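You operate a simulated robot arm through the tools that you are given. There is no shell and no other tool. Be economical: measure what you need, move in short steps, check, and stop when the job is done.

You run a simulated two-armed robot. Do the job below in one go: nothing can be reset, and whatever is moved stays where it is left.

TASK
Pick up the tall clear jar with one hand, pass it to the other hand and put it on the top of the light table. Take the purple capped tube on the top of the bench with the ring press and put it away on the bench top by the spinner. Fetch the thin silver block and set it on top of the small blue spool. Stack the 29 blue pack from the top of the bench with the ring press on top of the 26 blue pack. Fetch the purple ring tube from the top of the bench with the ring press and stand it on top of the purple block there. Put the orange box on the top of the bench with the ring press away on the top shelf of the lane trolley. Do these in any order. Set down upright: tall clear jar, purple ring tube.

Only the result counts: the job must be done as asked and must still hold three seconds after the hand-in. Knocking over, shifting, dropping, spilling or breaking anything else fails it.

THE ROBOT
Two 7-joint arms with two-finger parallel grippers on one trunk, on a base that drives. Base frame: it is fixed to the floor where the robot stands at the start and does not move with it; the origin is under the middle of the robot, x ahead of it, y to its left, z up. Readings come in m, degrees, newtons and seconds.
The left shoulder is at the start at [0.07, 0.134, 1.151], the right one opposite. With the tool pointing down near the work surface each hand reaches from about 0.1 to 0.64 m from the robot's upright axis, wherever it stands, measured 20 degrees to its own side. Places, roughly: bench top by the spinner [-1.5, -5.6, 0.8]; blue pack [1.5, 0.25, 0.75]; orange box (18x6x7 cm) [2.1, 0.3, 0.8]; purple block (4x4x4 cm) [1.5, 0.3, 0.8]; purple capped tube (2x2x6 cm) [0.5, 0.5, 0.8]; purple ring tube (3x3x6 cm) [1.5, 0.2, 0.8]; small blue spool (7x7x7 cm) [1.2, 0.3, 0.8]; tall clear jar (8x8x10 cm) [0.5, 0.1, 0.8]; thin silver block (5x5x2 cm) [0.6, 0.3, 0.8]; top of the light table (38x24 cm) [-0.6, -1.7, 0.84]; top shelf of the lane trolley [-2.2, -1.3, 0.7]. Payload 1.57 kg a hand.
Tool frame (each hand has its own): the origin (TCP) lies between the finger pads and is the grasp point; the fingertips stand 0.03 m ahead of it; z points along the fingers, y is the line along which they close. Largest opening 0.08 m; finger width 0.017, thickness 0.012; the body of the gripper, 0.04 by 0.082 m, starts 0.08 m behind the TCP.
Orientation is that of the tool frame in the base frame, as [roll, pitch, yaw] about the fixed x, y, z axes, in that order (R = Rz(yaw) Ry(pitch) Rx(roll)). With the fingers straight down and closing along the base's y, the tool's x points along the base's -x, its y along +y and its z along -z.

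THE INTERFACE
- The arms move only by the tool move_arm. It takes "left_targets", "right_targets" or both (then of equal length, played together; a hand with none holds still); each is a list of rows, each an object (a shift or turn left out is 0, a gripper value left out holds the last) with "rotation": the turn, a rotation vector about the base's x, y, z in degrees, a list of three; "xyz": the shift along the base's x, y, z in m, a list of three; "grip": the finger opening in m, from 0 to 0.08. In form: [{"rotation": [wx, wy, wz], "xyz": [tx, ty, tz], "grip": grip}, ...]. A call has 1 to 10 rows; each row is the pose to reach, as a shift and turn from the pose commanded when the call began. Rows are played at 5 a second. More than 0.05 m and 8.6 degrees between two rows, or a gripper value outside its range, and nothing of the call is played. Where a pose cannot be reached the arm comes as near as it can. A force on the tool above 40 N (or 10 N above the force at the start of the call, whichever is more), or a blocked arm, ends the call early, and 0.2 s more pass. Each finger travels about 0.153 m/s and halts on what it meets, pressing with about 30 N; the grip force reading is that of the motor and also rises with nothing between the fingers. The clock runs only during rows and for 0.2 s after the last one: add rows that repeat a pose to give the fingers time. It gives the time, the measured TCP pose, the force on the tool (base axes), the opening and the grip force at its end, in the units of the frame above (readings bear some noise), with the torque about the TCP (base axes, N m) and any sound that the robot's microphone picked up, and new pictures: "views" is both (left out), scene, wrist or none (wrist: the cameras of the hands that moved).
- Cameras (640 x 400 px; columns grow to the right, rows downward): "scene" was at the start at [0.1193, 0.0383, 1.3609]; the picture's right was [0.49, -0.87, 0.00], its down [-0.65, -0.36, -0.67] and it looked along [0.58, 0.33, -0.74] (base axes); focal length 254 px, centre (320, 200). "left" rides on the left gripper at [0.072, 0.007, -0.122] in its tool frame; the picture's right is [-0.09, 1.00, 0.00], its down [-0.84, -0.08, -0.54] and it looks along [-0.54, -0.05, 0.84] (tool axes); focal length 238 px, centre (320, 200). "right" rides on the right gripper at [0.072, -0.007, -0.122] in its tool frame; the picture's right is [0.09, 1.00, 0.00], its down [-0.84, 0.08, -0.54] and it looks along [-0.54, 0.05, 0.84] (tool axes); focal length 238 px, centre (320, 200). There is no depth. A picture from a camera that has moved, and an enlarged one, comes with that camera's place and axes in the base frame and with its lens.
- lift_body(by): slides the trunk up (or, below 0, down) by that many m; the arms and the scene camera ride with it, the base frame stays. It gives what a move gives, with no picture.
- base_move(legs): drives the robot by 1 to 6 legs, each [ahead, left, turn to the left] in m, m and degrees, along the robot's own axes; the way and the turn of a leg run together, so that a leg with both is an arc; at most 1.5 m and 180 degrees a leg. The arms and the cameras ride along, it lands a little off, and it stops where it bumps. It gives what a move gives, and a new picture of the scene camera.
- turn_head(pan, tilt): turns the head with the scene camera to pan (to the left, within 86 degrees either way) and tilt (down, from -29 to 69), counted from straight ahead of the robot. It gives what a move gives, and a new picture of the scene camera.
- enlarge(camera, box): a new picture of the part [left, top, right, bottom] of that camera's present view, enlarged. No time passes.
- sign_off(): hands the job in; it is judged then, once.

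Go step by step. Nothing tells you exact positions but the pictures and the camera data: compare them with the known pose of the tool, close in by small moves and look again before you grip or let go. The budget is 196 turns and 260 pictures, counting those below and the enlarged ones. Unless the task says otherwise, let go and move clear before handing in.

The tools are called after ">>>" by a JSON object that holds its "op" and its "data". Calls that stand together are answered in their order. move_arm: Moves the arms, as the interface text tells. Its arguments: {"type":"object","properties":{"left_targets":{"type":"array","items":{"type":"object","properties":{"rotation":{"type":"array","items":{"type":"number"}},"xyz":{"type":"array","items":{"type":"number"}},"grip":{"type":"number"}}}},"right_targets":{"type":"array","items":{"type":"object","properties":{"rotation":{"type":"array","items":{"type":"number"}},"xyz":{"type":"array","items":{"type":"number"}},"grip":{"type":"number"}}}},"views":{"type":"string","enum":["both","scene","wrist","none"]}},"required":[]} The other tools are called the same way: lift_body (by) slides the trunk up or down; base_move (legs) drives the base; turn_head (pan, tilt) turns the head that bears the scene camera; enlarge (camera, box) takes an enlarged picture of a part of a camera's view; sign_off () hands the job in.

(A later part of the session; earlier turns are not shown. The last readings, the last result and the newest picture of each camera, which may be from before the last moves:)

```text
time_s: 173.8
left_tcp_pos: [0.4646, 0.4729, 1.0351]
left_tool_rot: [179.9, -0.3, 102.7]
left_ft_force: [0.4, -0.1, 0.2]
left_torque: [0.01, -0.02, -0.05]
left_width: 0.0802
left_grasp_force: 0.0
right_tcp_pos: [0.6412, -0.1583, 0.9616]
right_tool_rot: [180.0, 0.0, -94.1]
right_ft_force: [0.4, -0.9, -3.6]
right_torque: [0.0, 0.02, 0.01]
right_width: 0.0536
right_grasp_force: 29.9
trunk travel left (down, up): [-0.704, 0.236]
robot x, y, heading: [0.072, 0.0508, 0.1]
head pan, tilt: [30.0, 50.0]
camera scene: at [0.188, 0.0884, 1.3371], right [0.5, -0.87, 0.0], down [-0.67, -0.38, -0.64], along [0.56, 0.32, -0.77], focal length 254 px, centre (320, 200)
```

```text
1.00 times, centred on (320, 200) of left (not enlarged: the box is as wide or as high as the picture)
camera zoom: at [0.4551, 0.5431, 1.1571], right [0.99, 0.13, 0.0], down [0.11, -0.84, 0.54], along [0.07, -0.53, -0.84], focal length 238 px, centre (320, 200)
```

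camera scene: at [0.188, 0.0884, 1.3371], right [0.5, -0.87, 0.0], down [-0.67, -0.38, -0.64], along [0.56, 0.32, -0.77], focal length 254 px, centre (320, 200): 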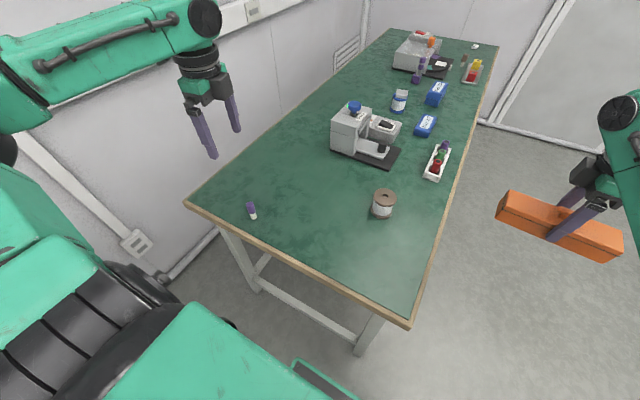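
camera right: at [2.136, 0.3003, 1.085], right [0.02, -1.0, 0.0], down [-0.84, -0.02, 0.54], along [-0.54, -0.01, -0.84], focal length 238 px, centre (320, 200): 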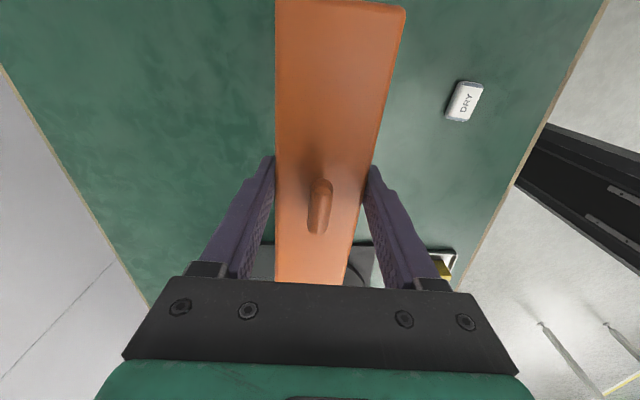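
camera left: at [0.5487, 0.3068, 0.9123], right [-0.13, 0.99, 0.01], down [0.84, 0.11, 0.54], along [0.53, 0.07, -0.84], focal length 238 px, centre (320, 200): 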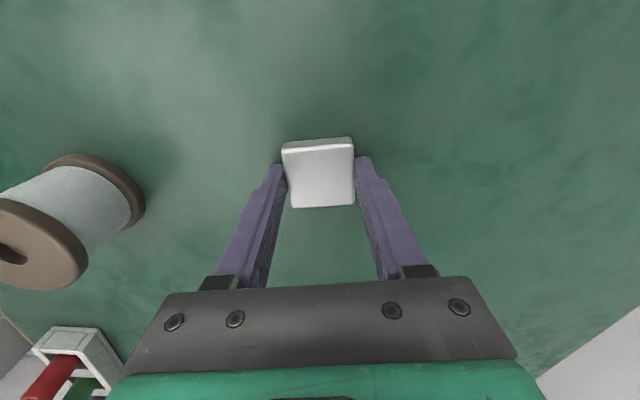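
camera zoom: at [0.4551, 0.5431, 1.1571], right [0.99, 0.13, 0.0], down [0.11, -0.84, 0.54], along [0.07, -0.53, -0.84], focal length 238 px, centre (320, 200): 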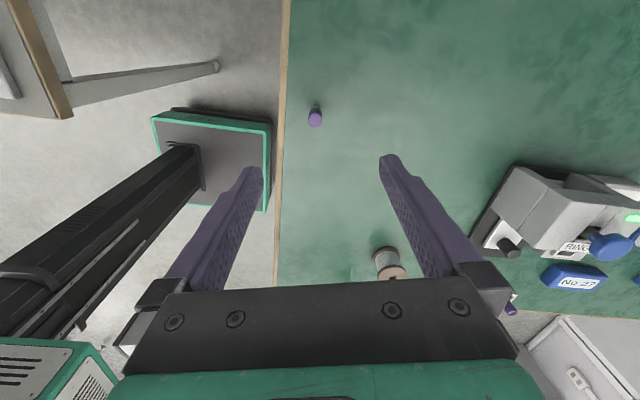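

>>> {"op": "move_arm", "data": {"left_targets": [{"xyz": [-0.002, -0.003, -0.03], "grip": 0.05}, {"xyz": [-0.004, -0.006, -0.06]}, {"xyz": [-0.006, -0.01, -0.09]}, {"xyz": [-0.006, -0.01, -0.12]}], "views": "wrist"}}

>>> {"op": "enlarge", "data": {"camera": "left", "box": [220, 60, 420, 185]}}

```text
time_s: 174.8
left_tcp_pos: [0.4597, 0.4643, 0.9149]
left_tool_rot: [179.8, -0.2, 102.7]
left_ft_force: [-0.7, -0.4, -0.1]
left_torque: [0.01, 0.01, 0.0]
left_width: 0.0498
left_grasp_force: 0.0
right_tcp_pos: [0.6425, -0.1562, 0.9615]
right_tool_rot: [179.8, 0.0, -94.2]
right_ft_force: [0.3, 0.3, -2.1]
right_torque: [-0.02, 0.02, 0.01]
right_width: 0.0534
right_grasp_force: 29.2
trunk travel left (down, up): [-0.704, 0.236]
robot x, y, heading: [0.0712, 0.0509, -0.4]
head pan, tilt: [30.0, 50.0]
camera left: at [0.4503, 0.5352, 1.0366], right [0.99, 0.13, 0.0], down [0.11, -0.84, 0.54], along [0.07, -0.53, -0.84], focal length 238 px, centre (320, 200)
```

left: 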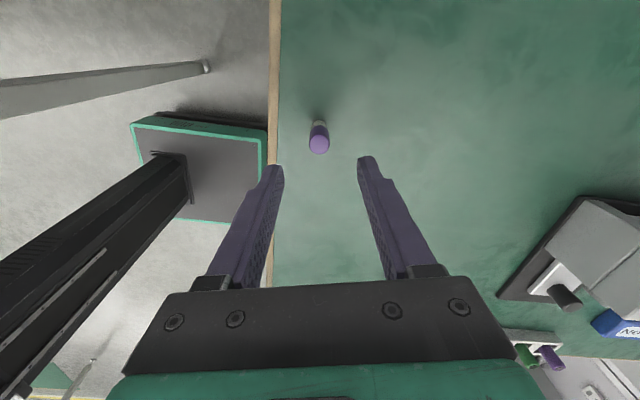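

```text
3.20 times, centred on (320, 122) of left
camera zoom: at [0.4503, 0.5352, 1.0366], right [0.99, 0.13, 0.0], down [0.11, -0.84, 0.54], along [0.07, -0.53, -0.84], focal length 763 px, centre (320, 448)
```

zoom: 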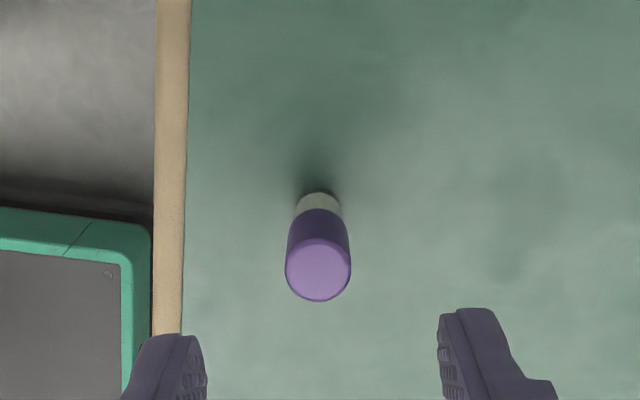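

>>> {"op": "move_arm", "data": {"left_targets": [{"xyz": [0, -0.005, -0.03]}, {"xyz": [0, -0.005, -0.06]}, {"xyz": [0, -0.005, -0.085]}], "views": "wrist"}}

```text
time_s: 175.6
left_tcp_pos: [0.4594, 0.4593, 0.8284]
left_tool_rot: [179.8, -0.1, 102.7]
left_ft_force: [-0.4, 0.3, -0.3]
left_torque: [-0.01, 0.0, 0.03]
left_width: 0.05
left_grasp_force: 0.0
right_tcp_pos: [0.6418, -0.1558, 0.9627]
right_tool_rot: [179.9, 0.1, -94.2]
right_ft_force: [0.6, -0.8, -3.1]
right_torque: [-0.01, -0.02, 0.03]
right_width: 0.0537
right_grasp_force: 29.8
trunk travel left (down, up): [-0.704, 0.236]
robot x, y, heading: [0.0695, 0.0503, -0.1]
head pan, tilt: [30.0, 50.0]
camera left: at [0.4499, 0.5294, 0.9514], right [0.99, 0.13, 0.0], down [0.11, -0.84, 0.54], along [0.07, -0.53, -0.84], focal length 238 px, centre (320, 200)
```

left: 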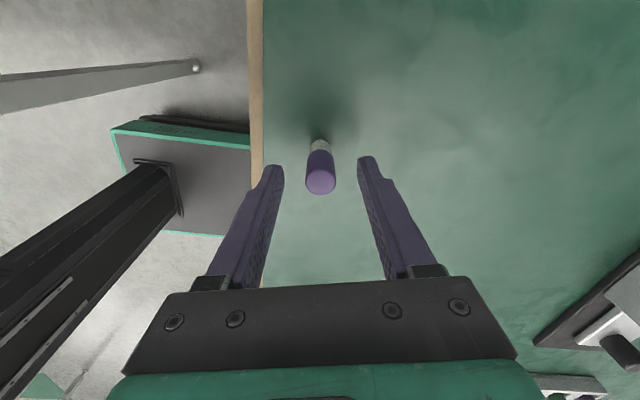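

>>> {"op": "move_arm", "data": {"left_targets": [{"xyz": [0, 0.001, -0.02]}, {"xyz": [0, 0.001, -0.032]}, {"xyz": [0, 0.001, -0.032], "grip": 0.005}, {"xyz": [0, 0.001, -0.032], "grip": 0.005}, {"xyz": [0, 0.001, -0.032], "grip": 0.005}, {"xyz": [0, 0.001, -0.01]}, {"xyz": [0, 0, 0.03]}, {"xyz": [0, 0, 0.07]}, {"xyz": [0, 0, 0.11]}, {"xyz": [0, 0, 0.15]}], "views": "wrist"}}

```text
time_s: 177.8
left_tcp_pos: [0.4567, 0.456, 0.982]
left_tool_rot: [179.9, -0.3, 102.8]
left_ft_force: [-0.3, 0.1, -0.3]
left_torque: [-0.01, 0.0, 0.04]
left_width: 0.0188
left_grasp_force: 29.6
right_tcp_pos: [0.6435, -0.156, 0.9619]
right_tool_rot: [-180.0, 0.1, -94.2]
right_ft_force: [0.3, 0.5, -2.5]
right_torque: [-0.04, 0.03, 0.01]
right_width: 0.0538
right_grasp_force: 29.7
trunk travel left (down, up): [-0.704, 0.236]
robot x, y, heading: [0.0701, 0.0507, 0.0]
head pan, tilt: [30.0, 50.0]
camera left: at [0.4479, 0.5271, 1.1032], right [0.99, 0.13, 0.0], down [0.11, -0.84, 0.54], along [0.07, -0.53, -0.84], focal length 238 px, centre (320, 200)
```

left: 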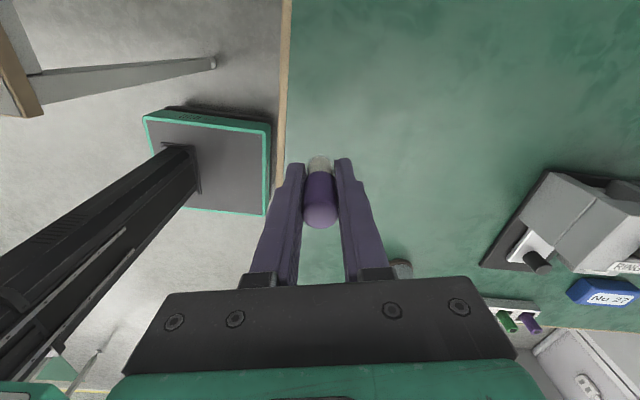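

Tube held. Drive toward the lane trolley, keeping clear.

>>> {"op": "base_move", "data": {"legs": [[0, -0.3, 0], [-0.4, 0, 0], [0, 0, -90], [0, -1.2, 0]]}}

>>> {"op": "turn_head", "data": {"pan": -25, "tilt": 35}}

```text
time_s: 191.3
left_tcp_pos: [-1.1176, -0.6339, 0.9818]
left_tool_rot: [179.9, -0.2, 11.7]
left_ft_force: [0.6, -0.4, -1.0]
left_torque: [0.03, -0.04, -0.01]
left_width: 0.0189
left_grasp_force: 30.8
right_tcp_pos: [-1.7337, -0.8065, 0.962]
right_tool_rot: [180.0, 0.0, 174.7]
right_ft_force: [0.1, -0.6, -1.9]
right_torque: [0.0, 0.01, 0.01]
right_width: 0.0536
right_grasp_force: 30.3
trunk travel left (down, up): [-0.704, 0.236]
robot x, y, heading: [-1.5152, -0.24, -91.0]
head pan, tilt: [30.0, 50.0]
camera scene: at [-1.4788, -0.3566, 1.3371], right [-0.88, -0.48, 0.0], down [-0.37, 0.67, -0.64], along [0.31, -0.56, -0.77], focal length 254 px, centre (320, 200)
```

scene: 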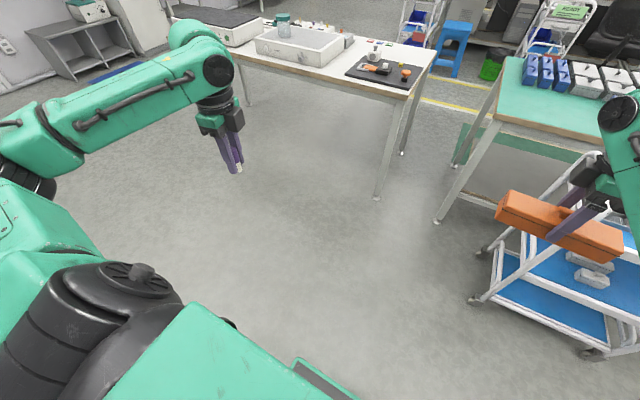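

```text
time_s: 192.6
left_tcp_pos: [-1.1179, -0.6325, 0.9816]
left_tool_rot: [179.9, -0.2, 11.7]
left_ft_force: [0.2, 0.0, -0.5]
left_torque: [-0.02, 0.03, -0.01]
left_width: 0.0188
left_grasp_force: 30.0
right_tcp_pos: [-1.7361, -0.8059, 0.9617]
right_tool_rot: [180.0, 0.1, 174.8]
right_ft_force: [0.5, -0.1, -2.9]
right_torque: [-0.04, -0.02, -0.01]
right_width: 0.0537
right_grasp_force: 29.5
trunk travel left (down, up): [-0.704, 0.236]
robot x, y, heading: [-1.5171, -0.2363, -91.3]
head pan, tilt: [-25.0, 35.0]
camera scene: at [-1.5549, -0.3683, 1.3588], right [-0.9, 0.44, 0.0], down [0.25, 0.52, -0.82], along [-0.36, -0.74, -0.57], focal length 254 px, centre (320, 200)
```

scene: 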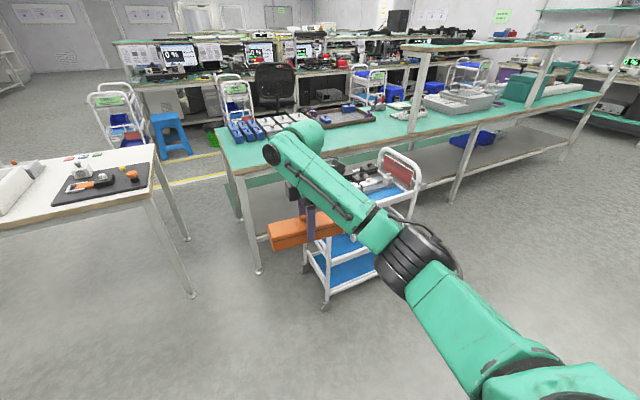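

>>> {"op": "base_move", "data": {"legs": [[0, -0.45, 1.2]]}}

>>> {"op": "turn_head", "data": {"pan": -5, "tilt": 45}}

```text
time_s: 195.3
left_tcp_pos: [-1.5544, -0.6201, 0.9812]
left_tool_rot: [179.8, -0.2, 13.2]
left_ft_force: [-0.3, 0.2, -0.3]
left_torque: [-0.07, 0.02, 0.0]
left_width: 0.019
left_grasp_force: 30.3
right_tcp_pos: [-2.1669, -0.8079, 0.9625]
right_tool_rot: [-180.0, 0.0, 176.4]
right_ft_force: [0.1, 0.1, -2.9]
right_torque: [-0.05, 0.03, 0.0]
right_width: 0.0534
right_grasp_force: 30.1
trunk travel left (down, up): [-0.704, 0.236]
robot x, y, heading: [-1.9632, -0.2339, -89.8]
head pan, tilt: [-25.0, 35.0]
camera scene: at [-1.9981, -0.3655, 1.3588], right [-0.91, 0.42, 0.0], down [0.24, 0.52, -0.82], along [-0.34, -0.74, -0.57], focal length 254 px, centre (320, 200)
```

scene: 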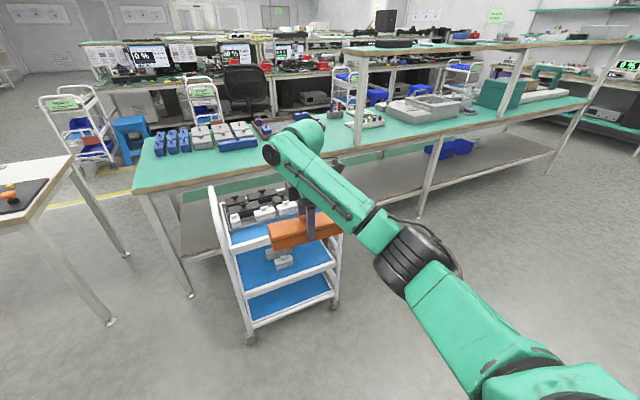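

```text
time_s: 196.1
left_tcp_pos: [-1.5549, -0.6195, 0.9814]
left_tool_rot: [180.0, -0.2, 13.0]
left_ft_force: [-0.2, 0.1, -1.0]
left_torque: [-0.02, 0.0, -0.02]
left_width: 0.019
left_grasp_force: 30.2
right_tcp_pos: [-2.1657, -0.8086, 0.9616]
right_tool_rot: [180.0, 0.1, 176.3]
right_ft_force: [-0.3, 0.2, -2.8]
right_torque: [-0.01, 0.0, 0.0]
right_width: 0.0535
right_grasp_force: 30.1
trunk travel left (down, up): [-0.704, 0.236]
robot x, y, heading: [-1.9582, -0.2366, -89.8]
head pan, tilt: [-5.0, 45.0]
camera scene: at [-1.9687, -0.3666, 1.344], right [-1.0, 0.08, 0.0], down [0.06, 0.7, -0.71], along [-0.06, -0.7, -0.71], focal length 254 px, centre (320, 200)
```

scene: 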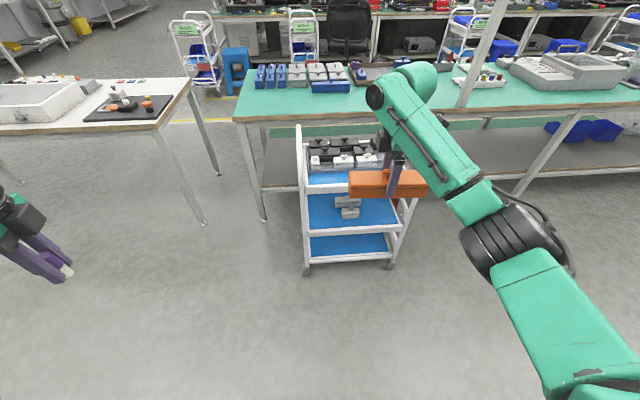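

>>> {"op": "enlarge", "data": {"camera": "scene", "box": [260, 110, 460, 235]}}

```text
3.20 times, centred on (360, 172) of scene
camera zoom: at [-1.9687, -0.3666, 1.344], right [-1.0, 0.08, 0.0], down [0.06, 0.7, -0.71], along [-0.06, -0.7, -0.71], focal length 813 px, centre (192, 288)
```

zoom: 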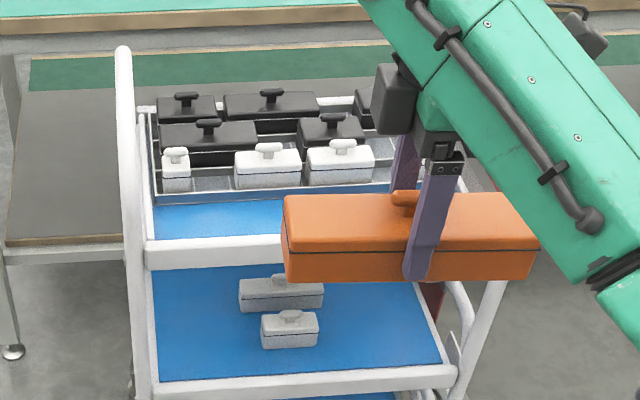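

Free strip at the front of the trolley's top shelf. I raise the box out of the line of sight and look closer.

>>> {"op": "move_arm", "data": {"right_targets": [{"xyz": [-0.04, 0.03, 0.02]}, {"xyz": [-0.08, 0.06, 0.04]}, {"xyz": [-0.12, 0.09, 0.06]}, {"xyz": [-0.15, 0.12, 0.08]}, {"xyz": [-0.18, 0.15, 0.1]}], "views": "none"}}

>>> {"op": "base_move", "data": {"legs": [[0.28, 0, 0]]}}

>>> {"op": "turn_head", "data": {"pan": -15, "tilt": 58}}

```text
refused: row 1 steps farther than a row can; nothing moved
```

```text
time_s: 198.1
left_tcp_pos: [-1.5532, -0.8967, 0.981]
left_tool_rot: [179.8, -0.2, 13.3]
left_ft_force: [-0.9, -0.3, -0.8]
left_torque: [0.01, 0.01, -0.02]
left_width: 0.0189
left_grasp_force: 30.1
right_tcp_pos: [-2.1634, -1.0858, 0.9628]
right_tool_rot: [180.0, 0.1, 176.5]
right_ft_force: [-0.3, 0.6, -3.4]
right_torque: [0.02, -0.01, -0.01]
right_width: 0.0535
right_grasp_force: 29.8
trunk travel left (down, up): [-0.704, 0.236]
robot x, y, heading: [-1.9594, -0.5119, -89.8]
head pan, tilt: [-5.0, 45.0]
camera scene: at [-1.9666, -0.6443, 1.3441], right [-1.0, 0.08, 0.0], down [0.06, 0.7, -0.71], along [-0.06, -0.7, -0.71], focal length 254 px, centre (320, 200)
```

scene: 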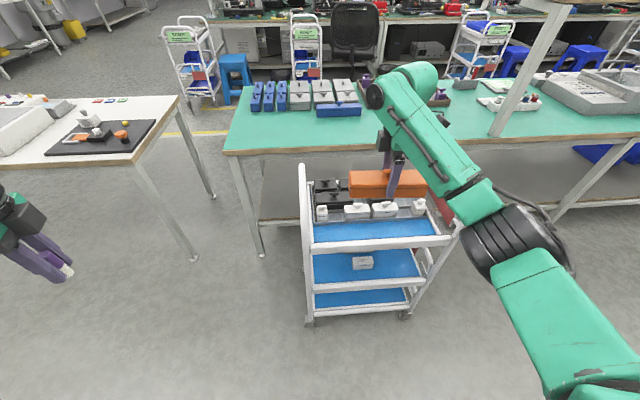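

```text
time_s: 198.8
left_tcp_pos: [-1.5525, -0.8972, 0.9809]
left_tool_rot: [179.9, -0.2, 13.3]
left_ft_force: [-0.6, 0.1, 0.9]
left_torque: [0.02, 0.01, 0.03]
left_width: 0.0188
left_grasp_force: 29.9
right_tcp_pos: [-2.163, -1.0879, 0.9613]
right_tool_rot: [179.8, 0.2, 176.4]
right_ft_force: [0.1, -0.2, -3.1]
right_torque: [0.0, 0.0, 0.0]
right_width: 0.0536
right_grasp_force: 30.4
trunk travel left (down, up): [-0.704, 0.236]
robot x, y, heading: [-1.9597, -0.5125, -89.6]
head pan, tilt: [-15.0, 58.0]
camera scene: at [-1.9774, -0.6314, 1.3269], right [-0.97, 0.25, 0.0], down [0.21, 0.82, -0.53], along [-0.13, -0.51, -0.85], focal length 254 px, centre (320, 200)
```

scene: 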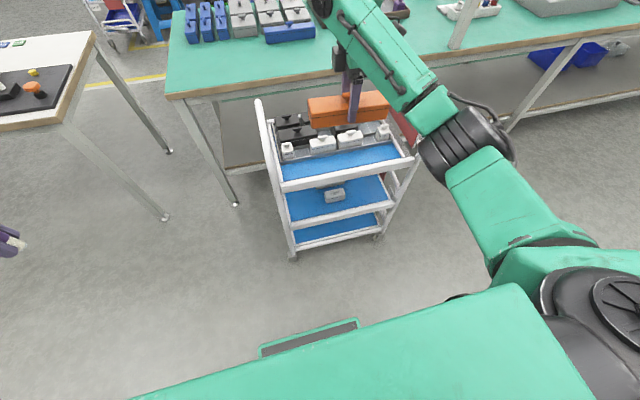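

>>> {"op": "enlarge", "data": {"camera": "scene", "box": [240, 80, 440, 205]}}

```text
3.20 times, centred on (340, 142) of scene
camera zoom: at [-1.9774, -0.6314, 1.3269], right [-0.97, 0.25, 0.0], down [0.21, 0.82, -0.53], along [-0.13, -0.51, -0.85], focal length 813 px, centre (256, 384)
```

zoom: 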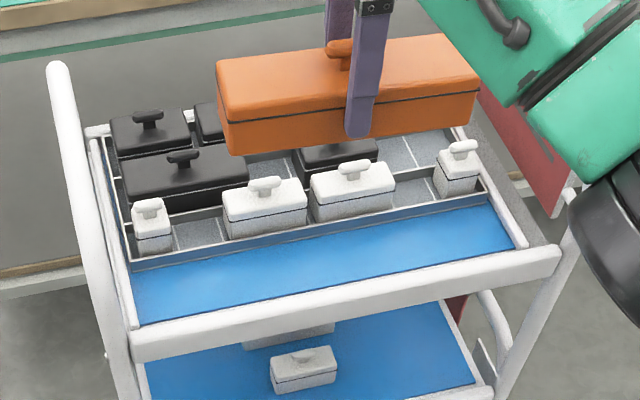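

>>> {"op": "enlarge", "data": {"camera": "scene", "box": [300, 75, 400, 137]}}

>>> {"op": "turn_head", "data": {"pan": 30, "tilt": 45}}

```text
6.40 times, centred on (350, 106) of scene
camera zoom: at [-1.9774, -0.6314, 1.3269], right [-0.97, 0.25, 0.0], down [0.21, 0.82, -0.53], along [-0.13, -0.51, -0.85], focal length 1626 px, centre (128, 802)
```

zoom: 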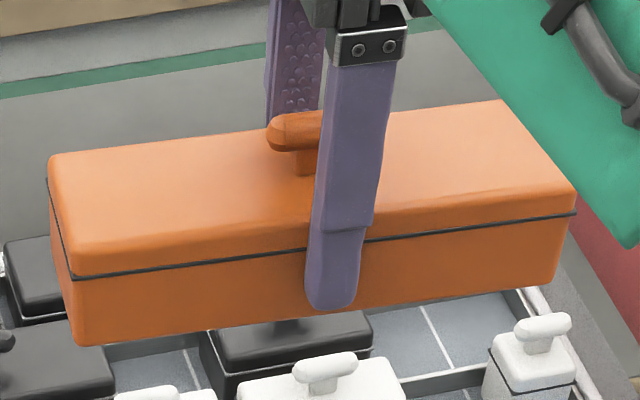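

```text
time_s: 199.9
left_tcp_pos: [-1.5522, -0.8967, 0.9822]
left_tool_rot: [180.0, -0.2, 13.3]
left_ft_force: [0.5, 0.2, -0.6]
left_torque: [0.02, -0.01, 0.0]
left_width: 0.0188
left_grasp_force: 30.3
right_tcp_pos: [-2.1639, -1.0861, 0.9629]
right_tool_rot: [179.8, 0.2, 176.4]
right_ft_force: [-0.5, 0.1, -1.9]
right_torque: [0.0, -0.04, 0.03]
right_width: 0.0536
right_grasp_force: 30.0
trunk travel left (down, up): [-0.704, 0.236]
robot x, y, heading: [-1.9613, -0.5106, -89.8]
head pan, tilt: [30.0, 45.0]
camera scene: at [-1.919, -0.6344, 1.344], right [-0.86, -0.51, 0.0], down [-0.36, 0.61, -0.71], along [0.36, -0.61, -0.71], focal length 254 px, centre (320, 200)
```

scene: 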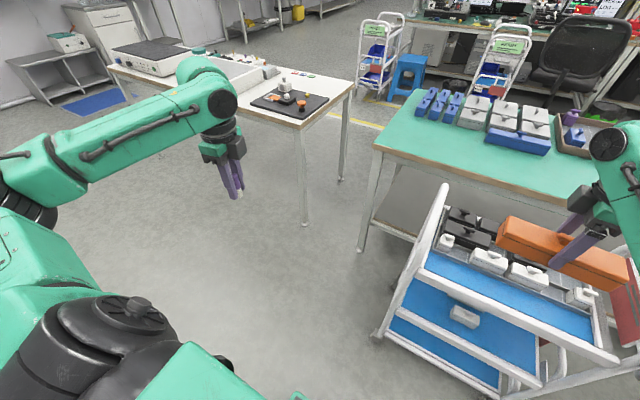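

The gripped sides leave no finger room on that shelf strip, so I'll set the box on the free front of the green bench beside it and regrip by its top handle.

>>> {"op": "base_move", "data": {"legs": [[-0.25, 0, 0], [0, 0.36, 0], [0.7, 0, 0]]}}

>>> {"op": "turn_head", "data": {"pan": -15, "tilt": 55}}

```text
time_s: 207.1
left_tcp_pos: [-1.1776, -1.3352, 0.9813]
left_tool_rot: [179.9, -0.2, 14.5]
left_ft_force: [-0.5, 0.1, 0.0]
left_torque: [0.05, 0.01, -0.04]
left_width: 0.0191
left_grasp_force: 29.7
right_tcp_pos: [-1.7841, -1.5379, 0.9611]
right_tool_rot: [179.9, 0.1, 177.6]
right_ft_force: [0.0, -0.4, -3.1]
right_torque: [0.0, -0.03, -0.01]
right_width: 0.0538
right_grasp_force: 29.8
trunk travel left (down, up): [-0.704, 0.236]
robot x, y, heading: [-1.5962, -0.9639, -88.4]
head pan, tilt: [30.0, 45.0]
camera scene: at [-1.5504, -1.0807, 1.344], right [-0.85, -0.52, 0.0], down [-0.37, 0.6, -0.71], along [0.37, -0.6, -0.71], focal length 254 px, centre (320, 200)
```

scene: 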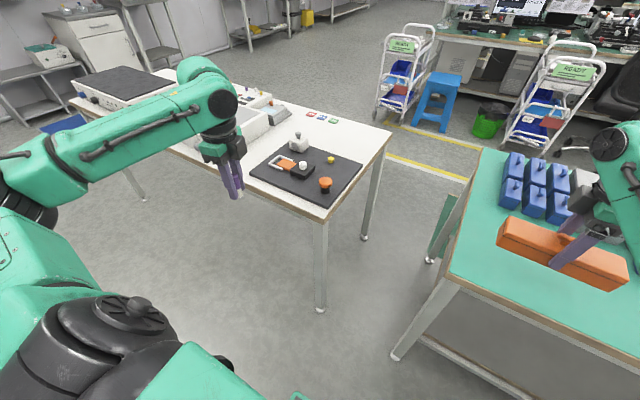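

```text
time_s: 208.2
left_tcp_pos: [-1.1783, -1.3353, 0.9807]
left_tool_rot: [179.9, -0.1, 14.5]
left_ft_force: [0.1, 0.5, 0.1]
left_torque: [-0.01, 0.02, 0.02]
left_width: 0.0187
left_grasp_force: 29.6
right_tcp_pos: [-1.7854, -1.5384, 0.9613]
right_tool_rot: [179.9, 0.0, 177.7]
right_ft_force: [-0.5, 0.1, -1.3]
right_torque: [-0.01, 0.01, 0.02]
right_width: 0.0537
right_grasp_force: 30.0
trunk travel left (down, up): [-0.704, 0.236]
robot x, y, heading: [-1.5942, -0.9644, -88.5]
head pan, tilt: [-15.0, 55.0]
camera scene: at [-1.6096, -1.082, 1.3306], right [-0.97, 0.23, 0.0], down [0.19, 0.8, -0.57], along [-0.13, -0.56, -0.82], focal length 254 px, centre (320, 200)
```

scene: 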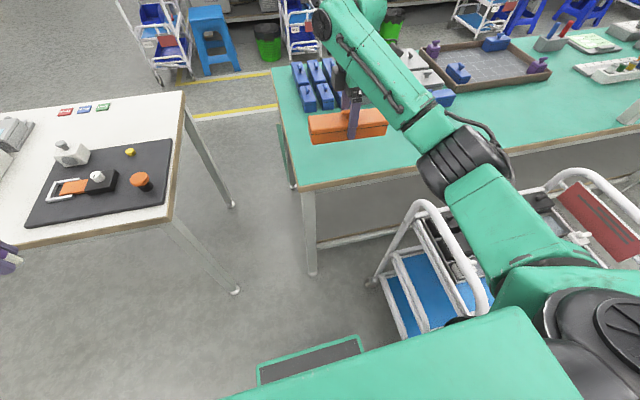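

>>> {"op": "lift_body", "data": {"by": 0.1}}

>>> {"op": "base_move", "data": {"legs": [[0.11, 0, -1.5]]}}

>>> {"op": "move_arm", "data": {"right_targets": [{"xyz": [0, 0, -0.04]}, {"xyz": [0, 0, -0.08]}, {"xyz": [0, 0, -0.12]}, {"xyz": [0, 0, -0.16]}, {"xyz": [0, 0, -0.2]}, {"xyz": [0, 0, -0.24]}], "views": "scene"}}

```text
time_s: 209.6
left_tcp_pos: [-1.1795, -1.3368, 1.0802]
left_tool_rot: [179.9, -0.1, 14.4]
left_ft_force: [0.2, -0.4, -0.2]
left_torque: [-0.01, 0.02, -0.05]
left_width: 0.0188
left_grasp_force: 29.9
right_tcp_pos: [-1.7857, -1.5398, 1.0627]
right_tool_rot: [179.9, 0.0, 177.6]
right_ft_force: [-0.5, -0.1, -2.8]
right_torque: [0.01, -0.03, 0.03]
right_width: 0.0538
right_grasp_force: 29.8
trunk travel left (down, up): [-0.804, 0.136]
robot x, y, heading: [-1.5935, -0.9618, -88.4]
head pan, tilt: [-15.0, 55.0]
```

```text
time_s: 210.8
left_tcp_pos: [-1.1853, -1.4538, 1.0814]
left_tool_rot: [179.8, -0.2, 13.2]
left_ft_force: [0.4, 0.5, -1.1]
left_torque: [-0.06, -0.01, -0.01]
left_width: 0.019
left_grasp_force: 29.9
right_tcp_pos: [-1.7964, -1.6418, 1.063]
right_tool_rot: [-179.9, 0.0, 176.3]
right_ft_force: [0.7, -0.6, -3.7]
right_torque: [0.02, -0.01, 0.03]
right_width: 0.0537
right_grasp_force: 30.0
trunk travel left (down, up): [-0.804, 0.136]
robot x, y, heading: [-1.5934, -1.0734, -89.5]
head pan, tilt: [-15.0, 55.0]
camera scene: at [-1.6105, -1.1899, 1.4308], right [-0.97, 0.25, 0.0], down [0.21, 0.79, -0.57], along [-0.15, -0.56, -0.82], focal length 254 px, centre (320, 200)
```

scene: 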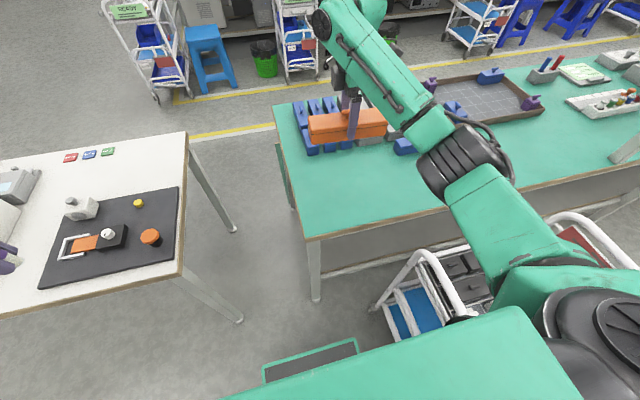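

```text
time_s: 212.2
left_tcp_pos: [-1.1844, -1.4545, 1.0811]
left_tool_rot: [179.7, -0.1, 13.2]
left_ft_force: [0.4, 0.3, 0.4]
left_torque: [-0.02, 0.02, 0.0]
left_width: 0.0186
left_grasp_force: 30.3
right_tcp_pos: [-1.7955, -1.6439, 0.8229]
right_tool_rot: [-179.7, 0.0, 176.3]
right_ft_force: [-2.4, -1.6, 2.7]
right_torque: [0.03, -0.53, -0.16]
right_width: 0.0535
right_grasp_force: 29.7
trunk travel left (down, up): [-0.804, 0.136]
robot x, y, heading: [-1.5915, -1.0717, -89.9]
head pan, tilt: [-15.0, 55.0]
camera scene: at [-1.6093, -1.1903, 1.4311], right [-0.97, 0.25, 0.0], down [0.21, 0.79, -0.57], along [-0.15, -0.56, -0.82], focal length 254 px, centre (320, 200)
```

scene: 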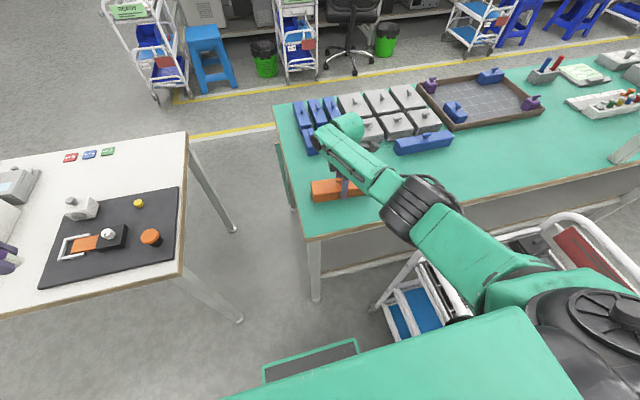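

>>> {"op": "enlarge", "data": {"camera": "scene", "box": [290, 150, 410, 225]}}

>>> {"op": "move_arm", "data": {"right_targets": [{"xyz": [0, 0, -0.002]}, {"xyz": [0, 0, -0.002]}], "views": "wrist"}}

```text
5.33 times, centred on (350, 188) of scene
camera zoom: at [-1.6093, -1.1903, 1.4311], right [-0.97, 0.25, 0.0], down [0.21, 0.79, -0.57], along [-0.15, -0.56, -0.82], focal length 1355 px, centre (160, 267)
```

zoom: 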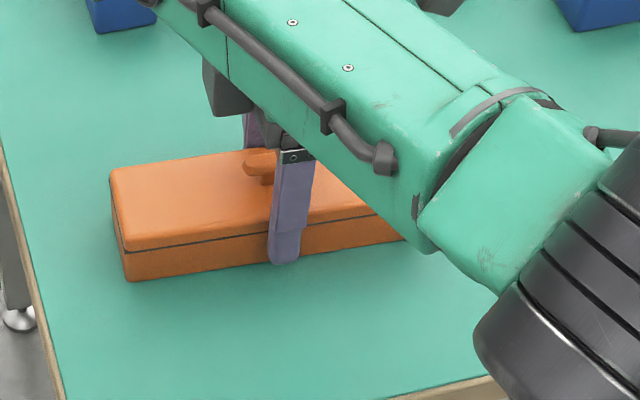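

```text
time_s: 212.8
left_tcp_pos: [-1.1846, -1.4535, 1.0812]
left_tool_rot: [179.8, -0.1, 13.1]
left_ft_force: [0.3, 0.2, 0.1]
left_torque: [-0.01, 0.0, 0.0]
left_width: 0.0188
left_grasp_force: 29.8
right_tcp_pos: [-1.796, -1.6439, 0.8216]
right_tool_rot: [-179.6, 0.1, 176.4]
right_ft_force: [-2.0, -5.4, 20.5]
right_torque: [0.38, -0.23, 0.0]
right_width: 0.0534
right_grasp_force: 30.5
trunk travel left (down, up): [-0.804, 0.136]
robot x, y, heading: [-1.5938, -1.0727, -89.7]
head pan, tilt: [-15.0, 55.0]
camera right: at [-1.8669, -1.6441, 0.945], right [-0.03, 1.0, -0.01], down [0.84, 0.03, 0.54], along [0.54, 0.01, -0.84], focal length 238 px, centre (320, 200)
```

right: 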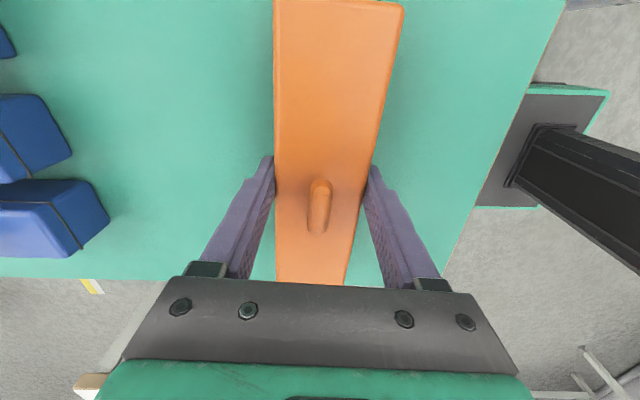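

>>> {"op": "move_arm", "data": {"right_targets": [{"xyz": [0, 0, 0.001]}, {"xyz": [0, 0, 0.001], "grip": 0.07}, {"xyz": [0, 0, 0.001], "grip": 0.07}, {"xyz": [0, 0, 0.03]}, {"xyz": [0, 0, 0.06]}, {"xyz": [0, 0, 0.075], "grip": 0.05}], "views": "wrist"}}

>>> {"op": "enlarge", "data": {"camera": "scene", "box": [290, 150, 410, 225]}}

```text
time_s: 214.2
left_tcp_pos: [-1.1861, -1.4548, 1.08]
left_tool_rot: [179.8, -0.2, 13.2]
left_ft_force: [-0.2, 0.0, 0.2]
left_torque: [0.01, -0.01, -0.02]
left_width: 0.0187
left_grasp_force: 30.4
right_tcp_pos: [-1.7968, -1.6428, 0.8951]
right_tool_rot: [179.9, 0.0, 176.3]
right_ft_force: [0.7, 0.2, -0.4]
right_torque: [0.01, 0.02, -0.02]
right_width: 0.0501
right_grasp_force: 0.1
trunk travel left (down, up): [-0.804, 0.136]
robot x, y, heading: [-1.592, -1.0673, -89.8]
head pan, tilt: [-15.0, 55.0]
camera right: at [-1.868, -1.6442, 1.0176], right [-0.03, 1.0, 0.0], down [0.84, 0.02, 0.54], along [0.54, 0.02, -0.84], focal length 238 px, centre (320, 200)
```

right: 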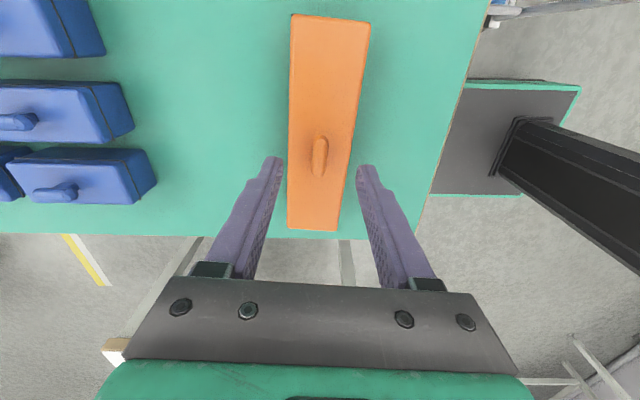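

```text
5.33 times, centred on (350, 188) of scene
camera zoom: at [-1.6102, -1.1917, 1.4306], right [-0.97, 0.25, 0.0], down [0.21, 0.79, -0.57], along [-0.15, -0.55, -0.82], focal length 1355 px, centre (160, 267)
```

zoom: 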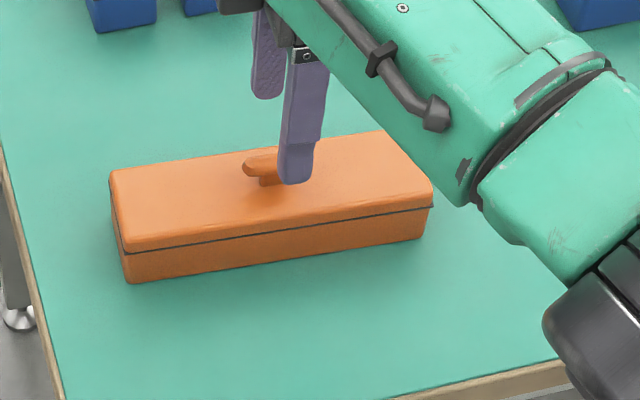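

>>> {"op": "move_arm", "data": {"right_targets": [{"xyz": [0.002, 0.001, -0.02], "grip": 0.04}, {"xyz": [0.002, 0.001, -0.034]}], "views": "wrist"}}

>>> {"op": "enlarge", "data": {"camera": "scene", "box": [310, 160, 390, 210]}}

```text
time_s: 214.8
left_tcp_pos: [-1.1851, -1.456, 1.0808]
left_tool_rot: [179.9, -0.2, 13.3]
left_ft_force: [-0.2, -0.6, -0.3]
left_torque: [-0.03, -0.01, 0.01]
left_width: 0.0187
left_grasp_force: 30.5
right_tcp_pos: [-1.7947, -1.6441, 0.8602]
right_tool_rot: [179.9, 0.0, 176.3]
right_ft_force: [-0.6, -0.1, -0.2]
right_torque: [-0.02, 0.01, 0.01]
right_width: 0.0399
right_grasp_force: 0.0
trunk travel left (down, up): [-0.804, 0.136]
robot x, y, heading: [-1.5913, -1.0734, -89.7]
head pan, tilt: [-15.0, 55.0]
camera right: at [-1.8661, -1.645, 0.9829], right [-0.03, 1.0, 0.0], down [0.84, 0.02, 0.54], along [0.54, 0.02, -0.84], focal length 238 px, centre (320, 200)
```

right: 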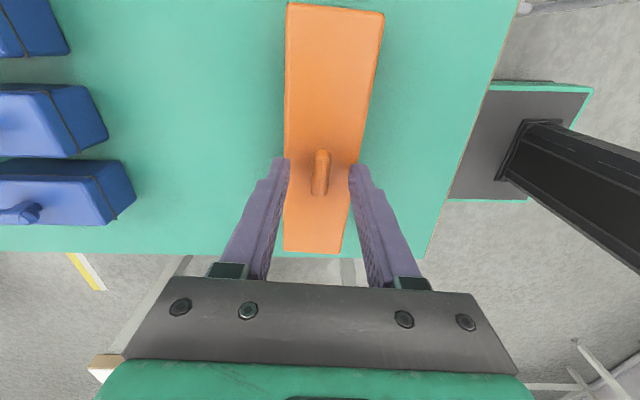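

```text
8.00 times, centred on (350, 185) of scene
camera zoom: at [-1.6102, -1.1921, 1.4306], right [-0.97, 0.25, 0.0], down [0.21, 0.79, -0.57], along [-0.15, -0.55, -0.82], focal length 2032 px, centre (80, 320)
```

zoom: 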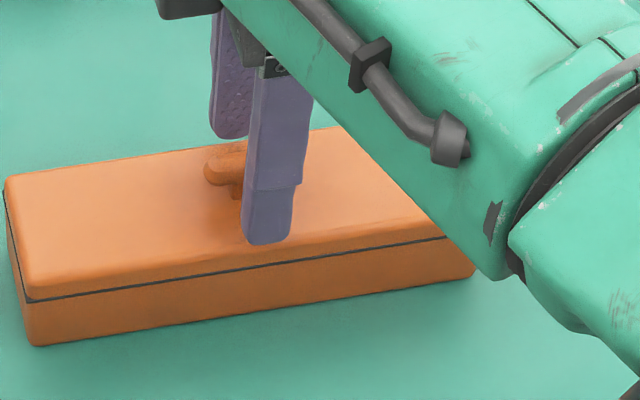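

>>> {"op": "move_arm", "data": {"right_targets": [{"xyz": [0, 0, -0.004]}, {"xyz": [0, 0, -0.007]}], "views": "none"}}

>>> {"op": "move_arm", "data": {"right_targets": [{"xyz": [0, 0, -0.003]}, {"xyz": [0, 0, -0.004]}], "views": "none"}}

>>> {"op": "enlarge", "data": {"camera": "scene", "box": [310, 160, 390, 210]}}

```text
time_s: 215.3
left_tcp_pos: [-1.1851, -1.4557, 1.0819]
left_tool_rot: [179.7, -0.2, 13.2]
left_ft_force: [0.3, -0.3, 0.8]
left_torque: [0.02, 0.0, 0.0]
left_width: 0.0186
left_grasp_force: 30.3
right_tcp_pos: [-1.7941, -1.6431, 0.8536]
right_tool_rot: [-179.8, 0.0, 176.3]
right_ft_force: [0.2, -0.4, 7.8]
right_torque: [0.15, 0.02, 0.04]
right_width: 0.0389
right_grasp_force: 0.2
trunk travel left (down, up): [-0.804, 0.136]
robot x, y, heading: [-1.5933, -1.071, -89.7]
head pan, tilt: [-15.0, 55.0]
```

```text
time_s: 215.9
left_tcp_pos: [-1.1852, -1.4508, 1.0829]
left_tool_rot: [179.6, -0.1, 13.2]
left_ft_force: [0.7, -0.4, 0.3]
left_torque: [-0.01, 0.01, 0.0]
left_width: 0.0188
left_grasp_force: 30.2
right_tcp_pos: [-1.7944, -1.6417, 0.8547]
right_tool_rot: [-179.4, 0.0, 176.3]
right_ft_force: [-3.8, -3.6, 33.4]
right_torque: [0.6, 0.03, 0.05]
right_width: 0.0368
right_grasp_force: 0.0
trunk travel left (down, up): [-0.804, 0.136]
robot x, y, heading: [-1.5928, -1.0739, -89.6]
head pan, tilt: [-15.0, 55.0]
```

```text
8.00 times, centred on (350, 185) of scene
camera zoom: at [-1.609, -1.1858, 1.4316], right [-0.97, 0.25, 0.0], down [0.21, 0.79, -0.58], along [-0.15, -0.56, -0.82], focal length 2032 px, centre (80, 320)
```

zoom: 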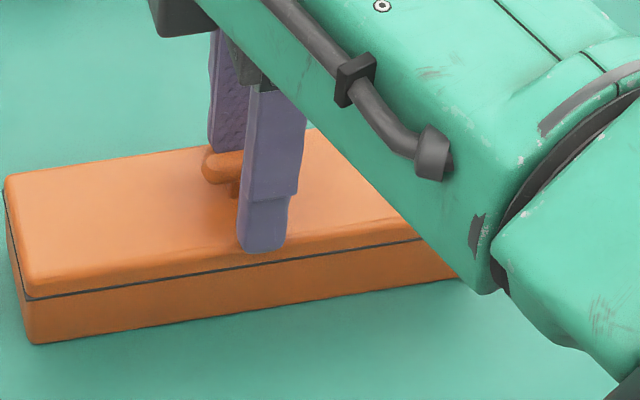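

Fingertips have reached the lid. Ease off and close on the handle.

>>> {"op": "move_arm", "data": {"right_targets": [{"xyz": [0, 0, 0.004]}, {"xyz": [0, 0, 0.007]}, {"xyz": [0, 0, 0.007], "grip": 0.0}, {"xyz": [0, 0, 0.007], "grip": 0.0}, {"xyz": [0, 0, 0.007], "grip": 0.0}], "views": "none"}}

>>> {"op": "move_arm", "data": {"right_targets": [{"xyz": [0, 0, 0.02]}, {"xyz": [0, 0, 0.04]}], "views": "scene"}}

>>> {"op": "enlarge", "data": {"camera": "scene", "box": [290, 140, 410, 215]}}

```text
time_s: 217.2
left_tcp_pos: [-1.1859, -1.4563, 1.0804]
left_tool_rot: [179.9, -0.2, 13.2]
left_ft_force: [0.4, -0.1, 0.0]
left_torque: [0.01, 0.0, -0.01]
left_width: 0.0188
left_grasp_force: 29.8
right_tcp_pos: [-1.7939, -1.6419, 0.8565]
right_tool_rot: [180.0, -0.1, 176.4]
right_ft_force: [-0.4, 0.2, -0.5]
right_torque: [0.0, 0.01, -0.03]
right_width: 0.0115
right_grasp_force: 28.4
trunk travel left (down, up): [-0.804, 0.136]
robot x, y, heading: [-1.5928, -1.075, -89.8]
head pan, tilt: [-15.0, 55.0]
```

```text
time_s: 217.8
left_tcp_pos: [-1.185, -1.4561, 1.0816]
left_tool_rot: [179.9, -0.2, 13.2]
left_ft_force: [-0.5, 0.6, -0.1]
left_torque: [0.01, -0.02, 0.01]
left_width: 0.0188
left_grasp_force: 30.2
right_tcp_pos: [-1.7937, -1.644, 0.8965]
right_tool_rot: [179.9, 0.0, 176.2]
right_ft_force: [0.0, -0.8, -2.8]
right_torque: [0.01, 0.0, 0.02]
right_width: 0.0113
right_grasp_force: 28.9
trunk travel left (down, up): [-0.804, 0.136]
robot x, y, heading: [-1.5939, -1.0694, -90.0]
head pan, tilt: [-15.0, 55.0]
camera scene: at [-1.6104, -1.192, 1.4306], right [-0.97, 0.25, 0.0], down [0.21, 0.79, -0.57], along [-0.15, -0.55, -0.82], focal length 254 px, centre (320, 200)
```

scene: 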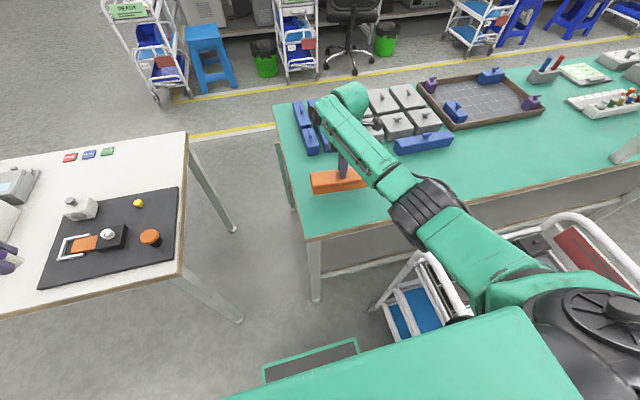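

```text
5.33 times, centred on (350, 178) of scene
camera zoom: at [-1.6104, -1.192, 1.4306], right [-0.97, 0.25, 0.0], down [0.21, 0.79, -0.57], along [-0.15, -0.55, -0.82], focal length 1355 px, centre (160, 320)
```

zoom: 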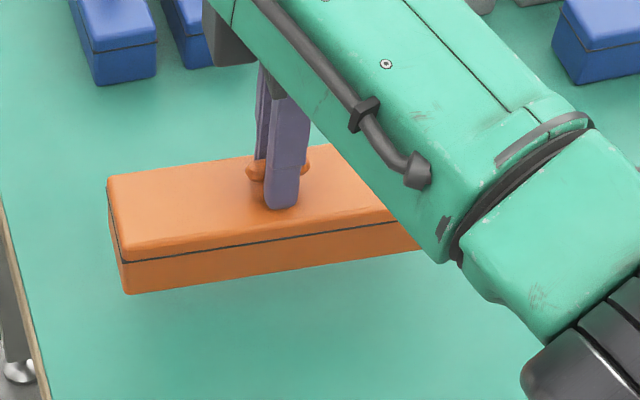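

>>> {"op": "move_arm", "data": {"right_targets": [{"xyz": [0, 0, 0.04]}, {"xyz": [0, 0, 0.08]}, {"xyz": [0, 0, 0.12]}, {"xyz": [0, 0, 0.15]}], "views": "none"}}

>>> {"op": "base_move", "data": {"legs": [[-0.7, 0, 0], [0, -0.386, 0]]}}

```text
time_s: 218.8
left_tcp_pos: [-1.1861, -1.4561, 1.0813]
left_tool_rot: [179.9, -0.2, 13.2]
left_ft_force: [-0.5, 0.1, -0.5]
left_torque: [0.0, -0.02, -0.02]
left_width: 0.019
left_grasp_force: 29.7
right_tcp_pos: [-1.7947, -1.6439, 1.0465]
right_tool_rot: [180.0, 0.0, 176.3]
right_ft_force: [-0.6, 1.0, -3.0]
right_torque: [0.01, 0.01, 0.0]
right_width: 0.0112
right_grasp_force: 28.6
trunk travel left (down, up): [-0.804, 0.136]
robot x, y, heading: [-1.5927, -1.0707, -89.8]
head pan, tilt: [-15.0, 55.0]
```

```text
time_s: 224.6
left_tcp_pos: [-1.577, -0.7639, 1.0805]
left_tool_rot: [179.9, -0.1, 13.2]
left_ft_force: [0.5, -0.2, -0.5]
left_torque: [0.0, 0.02, 0.02]
left_width: 0.0187
left_grasp_force: 29.8
right_tcp_pos: [-2.1849, -0.9549, 1.0455]
right_tool_rot: [179.9, 0.1, 176.4]
right_ft_force: [0.4, -0.8, -2.5]
right_torque: [0.01, 0.02, 0.0]
right_width: 0.0112
right_grasp_force: 28.7
trunk travel left (down, up): [-0.804, 0.136]
robot x, y, heading: [-1.9853, -0.3802, -89.9]
head pan, tilt: [-15.0, 55.0]
camera scene: at [-2.0021, -0.5011, 1.4306], right [-0.97, 0.25, 0.0], down [0.21, 0.79, -0.57], along [-0.15, -0.55, -0.82], focal length 254 px, centre (320, 200)
```

scene: 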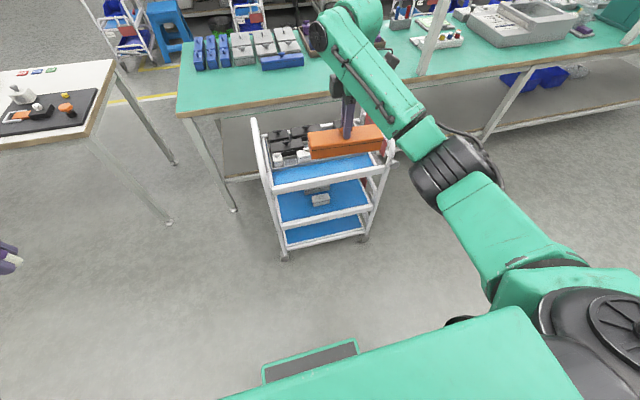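

>>> {"op": "base_move", "data": {"legs": [[0.16, 0, 0]]}}

>>> {"op": "move_arm", "data": {"right_targets": [{"xyz": [0, 0, -0.04], "rotation": [0, 0, 3.3]}, {"xyz": [0, 0, -0.08], "rotation": [0, 0, 3.3]}, {"xyz": [0, 0, -0.12], "rotation": [0, 0, 3.3]}], "views": "none"}}

>>> {"op": "enlarge", "data": {"camera": "scene", "box": [240, 100, 440, 225]}}

```text
time_s: 226.0
left_tcp_pos: [-1.5753, -0.9193, 1.0822]
left_tool_rot: [179.8, -0.2, 13.5]
left_ft_force: [-0.7, -0.1, 0.4]
left_torque: [0.01, 0.0, -0.04]
left_width: 0.0187
left_grasp_force: 29.9
right_tcp_pos: [-2.1831, -1.1111, 1.0472]
right_tool_rot: [-179.9, 0.0, 176.5]
right_ft_force: [-0.3, 0.6, -2.2]
right_torque: [-0.01, -0.01, -0.01]
right_width: 0.0113
right_grasp_force: 29.3
trunk travel left (down, up): [-0.804, 0.136]
robot x, y, heading: [-1.9825, -0.54, -89.2]
head pan, tilt: [-15.0, 55.0]
camera scene: at [-2.0021, -0.6574, 1.4309], right [-0.97, 0.25, 0.0], down [0.2, 0.79, -0.57], along [-0.14, -0.56, -0.82], focal length 254 px, centre (320, 200)
```

scene: 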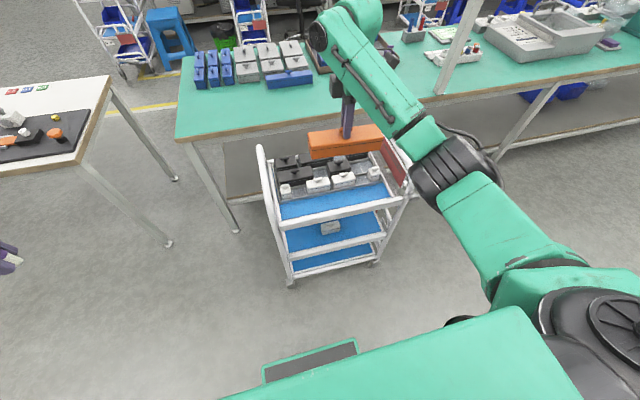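

```text
time_s: 226.8
left_tcp_pos: [-1.5748, -0.9233, 1.081]
left_tool_rot: [180.0, -0.1, 13.5]
left_ft_force: [0.6, 0.3, -0.4]
left_torque: [0.0, 0.0, -0.01]
left_width: 0.0187
left_grasp_force: 29.7
right_tcp_pos: [-2.1801, -1.1169, 0.9255]
right_tool_rot: [179.9, 0.0, 179.9]
right_ft_force: [-0.5, -0.2, -2.5]
right_torque: [0.01, -0.02, 0.0]
right_width: 0.0117
right_grasp_force: 29.0
trunk travel left (down, up): [-0.804, 0.136]
robot x, y, heading: [-1.9882, -0.5356, -89.5]
head pan, tilt: [-15.0, 55.0]
```

```text
3.20 times, centred on (340, 162) of scene
camera zoom: at [-2.0018, -0.6622, 1.4305], right [-0.97, 0.25, 0.0], down [0.2, 0.79, -0.57], along [-0.14, -0.55, -0.82], focal length 813 px, centre (256, 320)
```

zoom: 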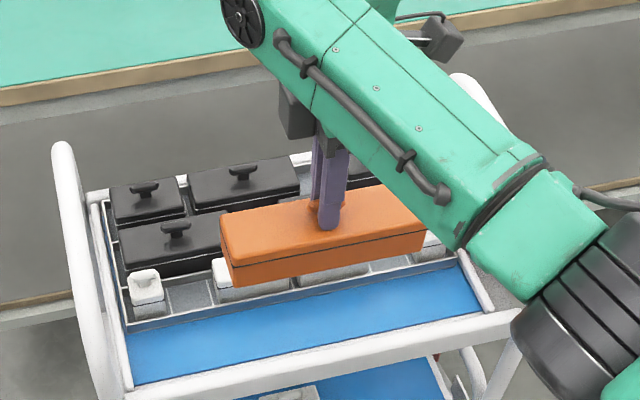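

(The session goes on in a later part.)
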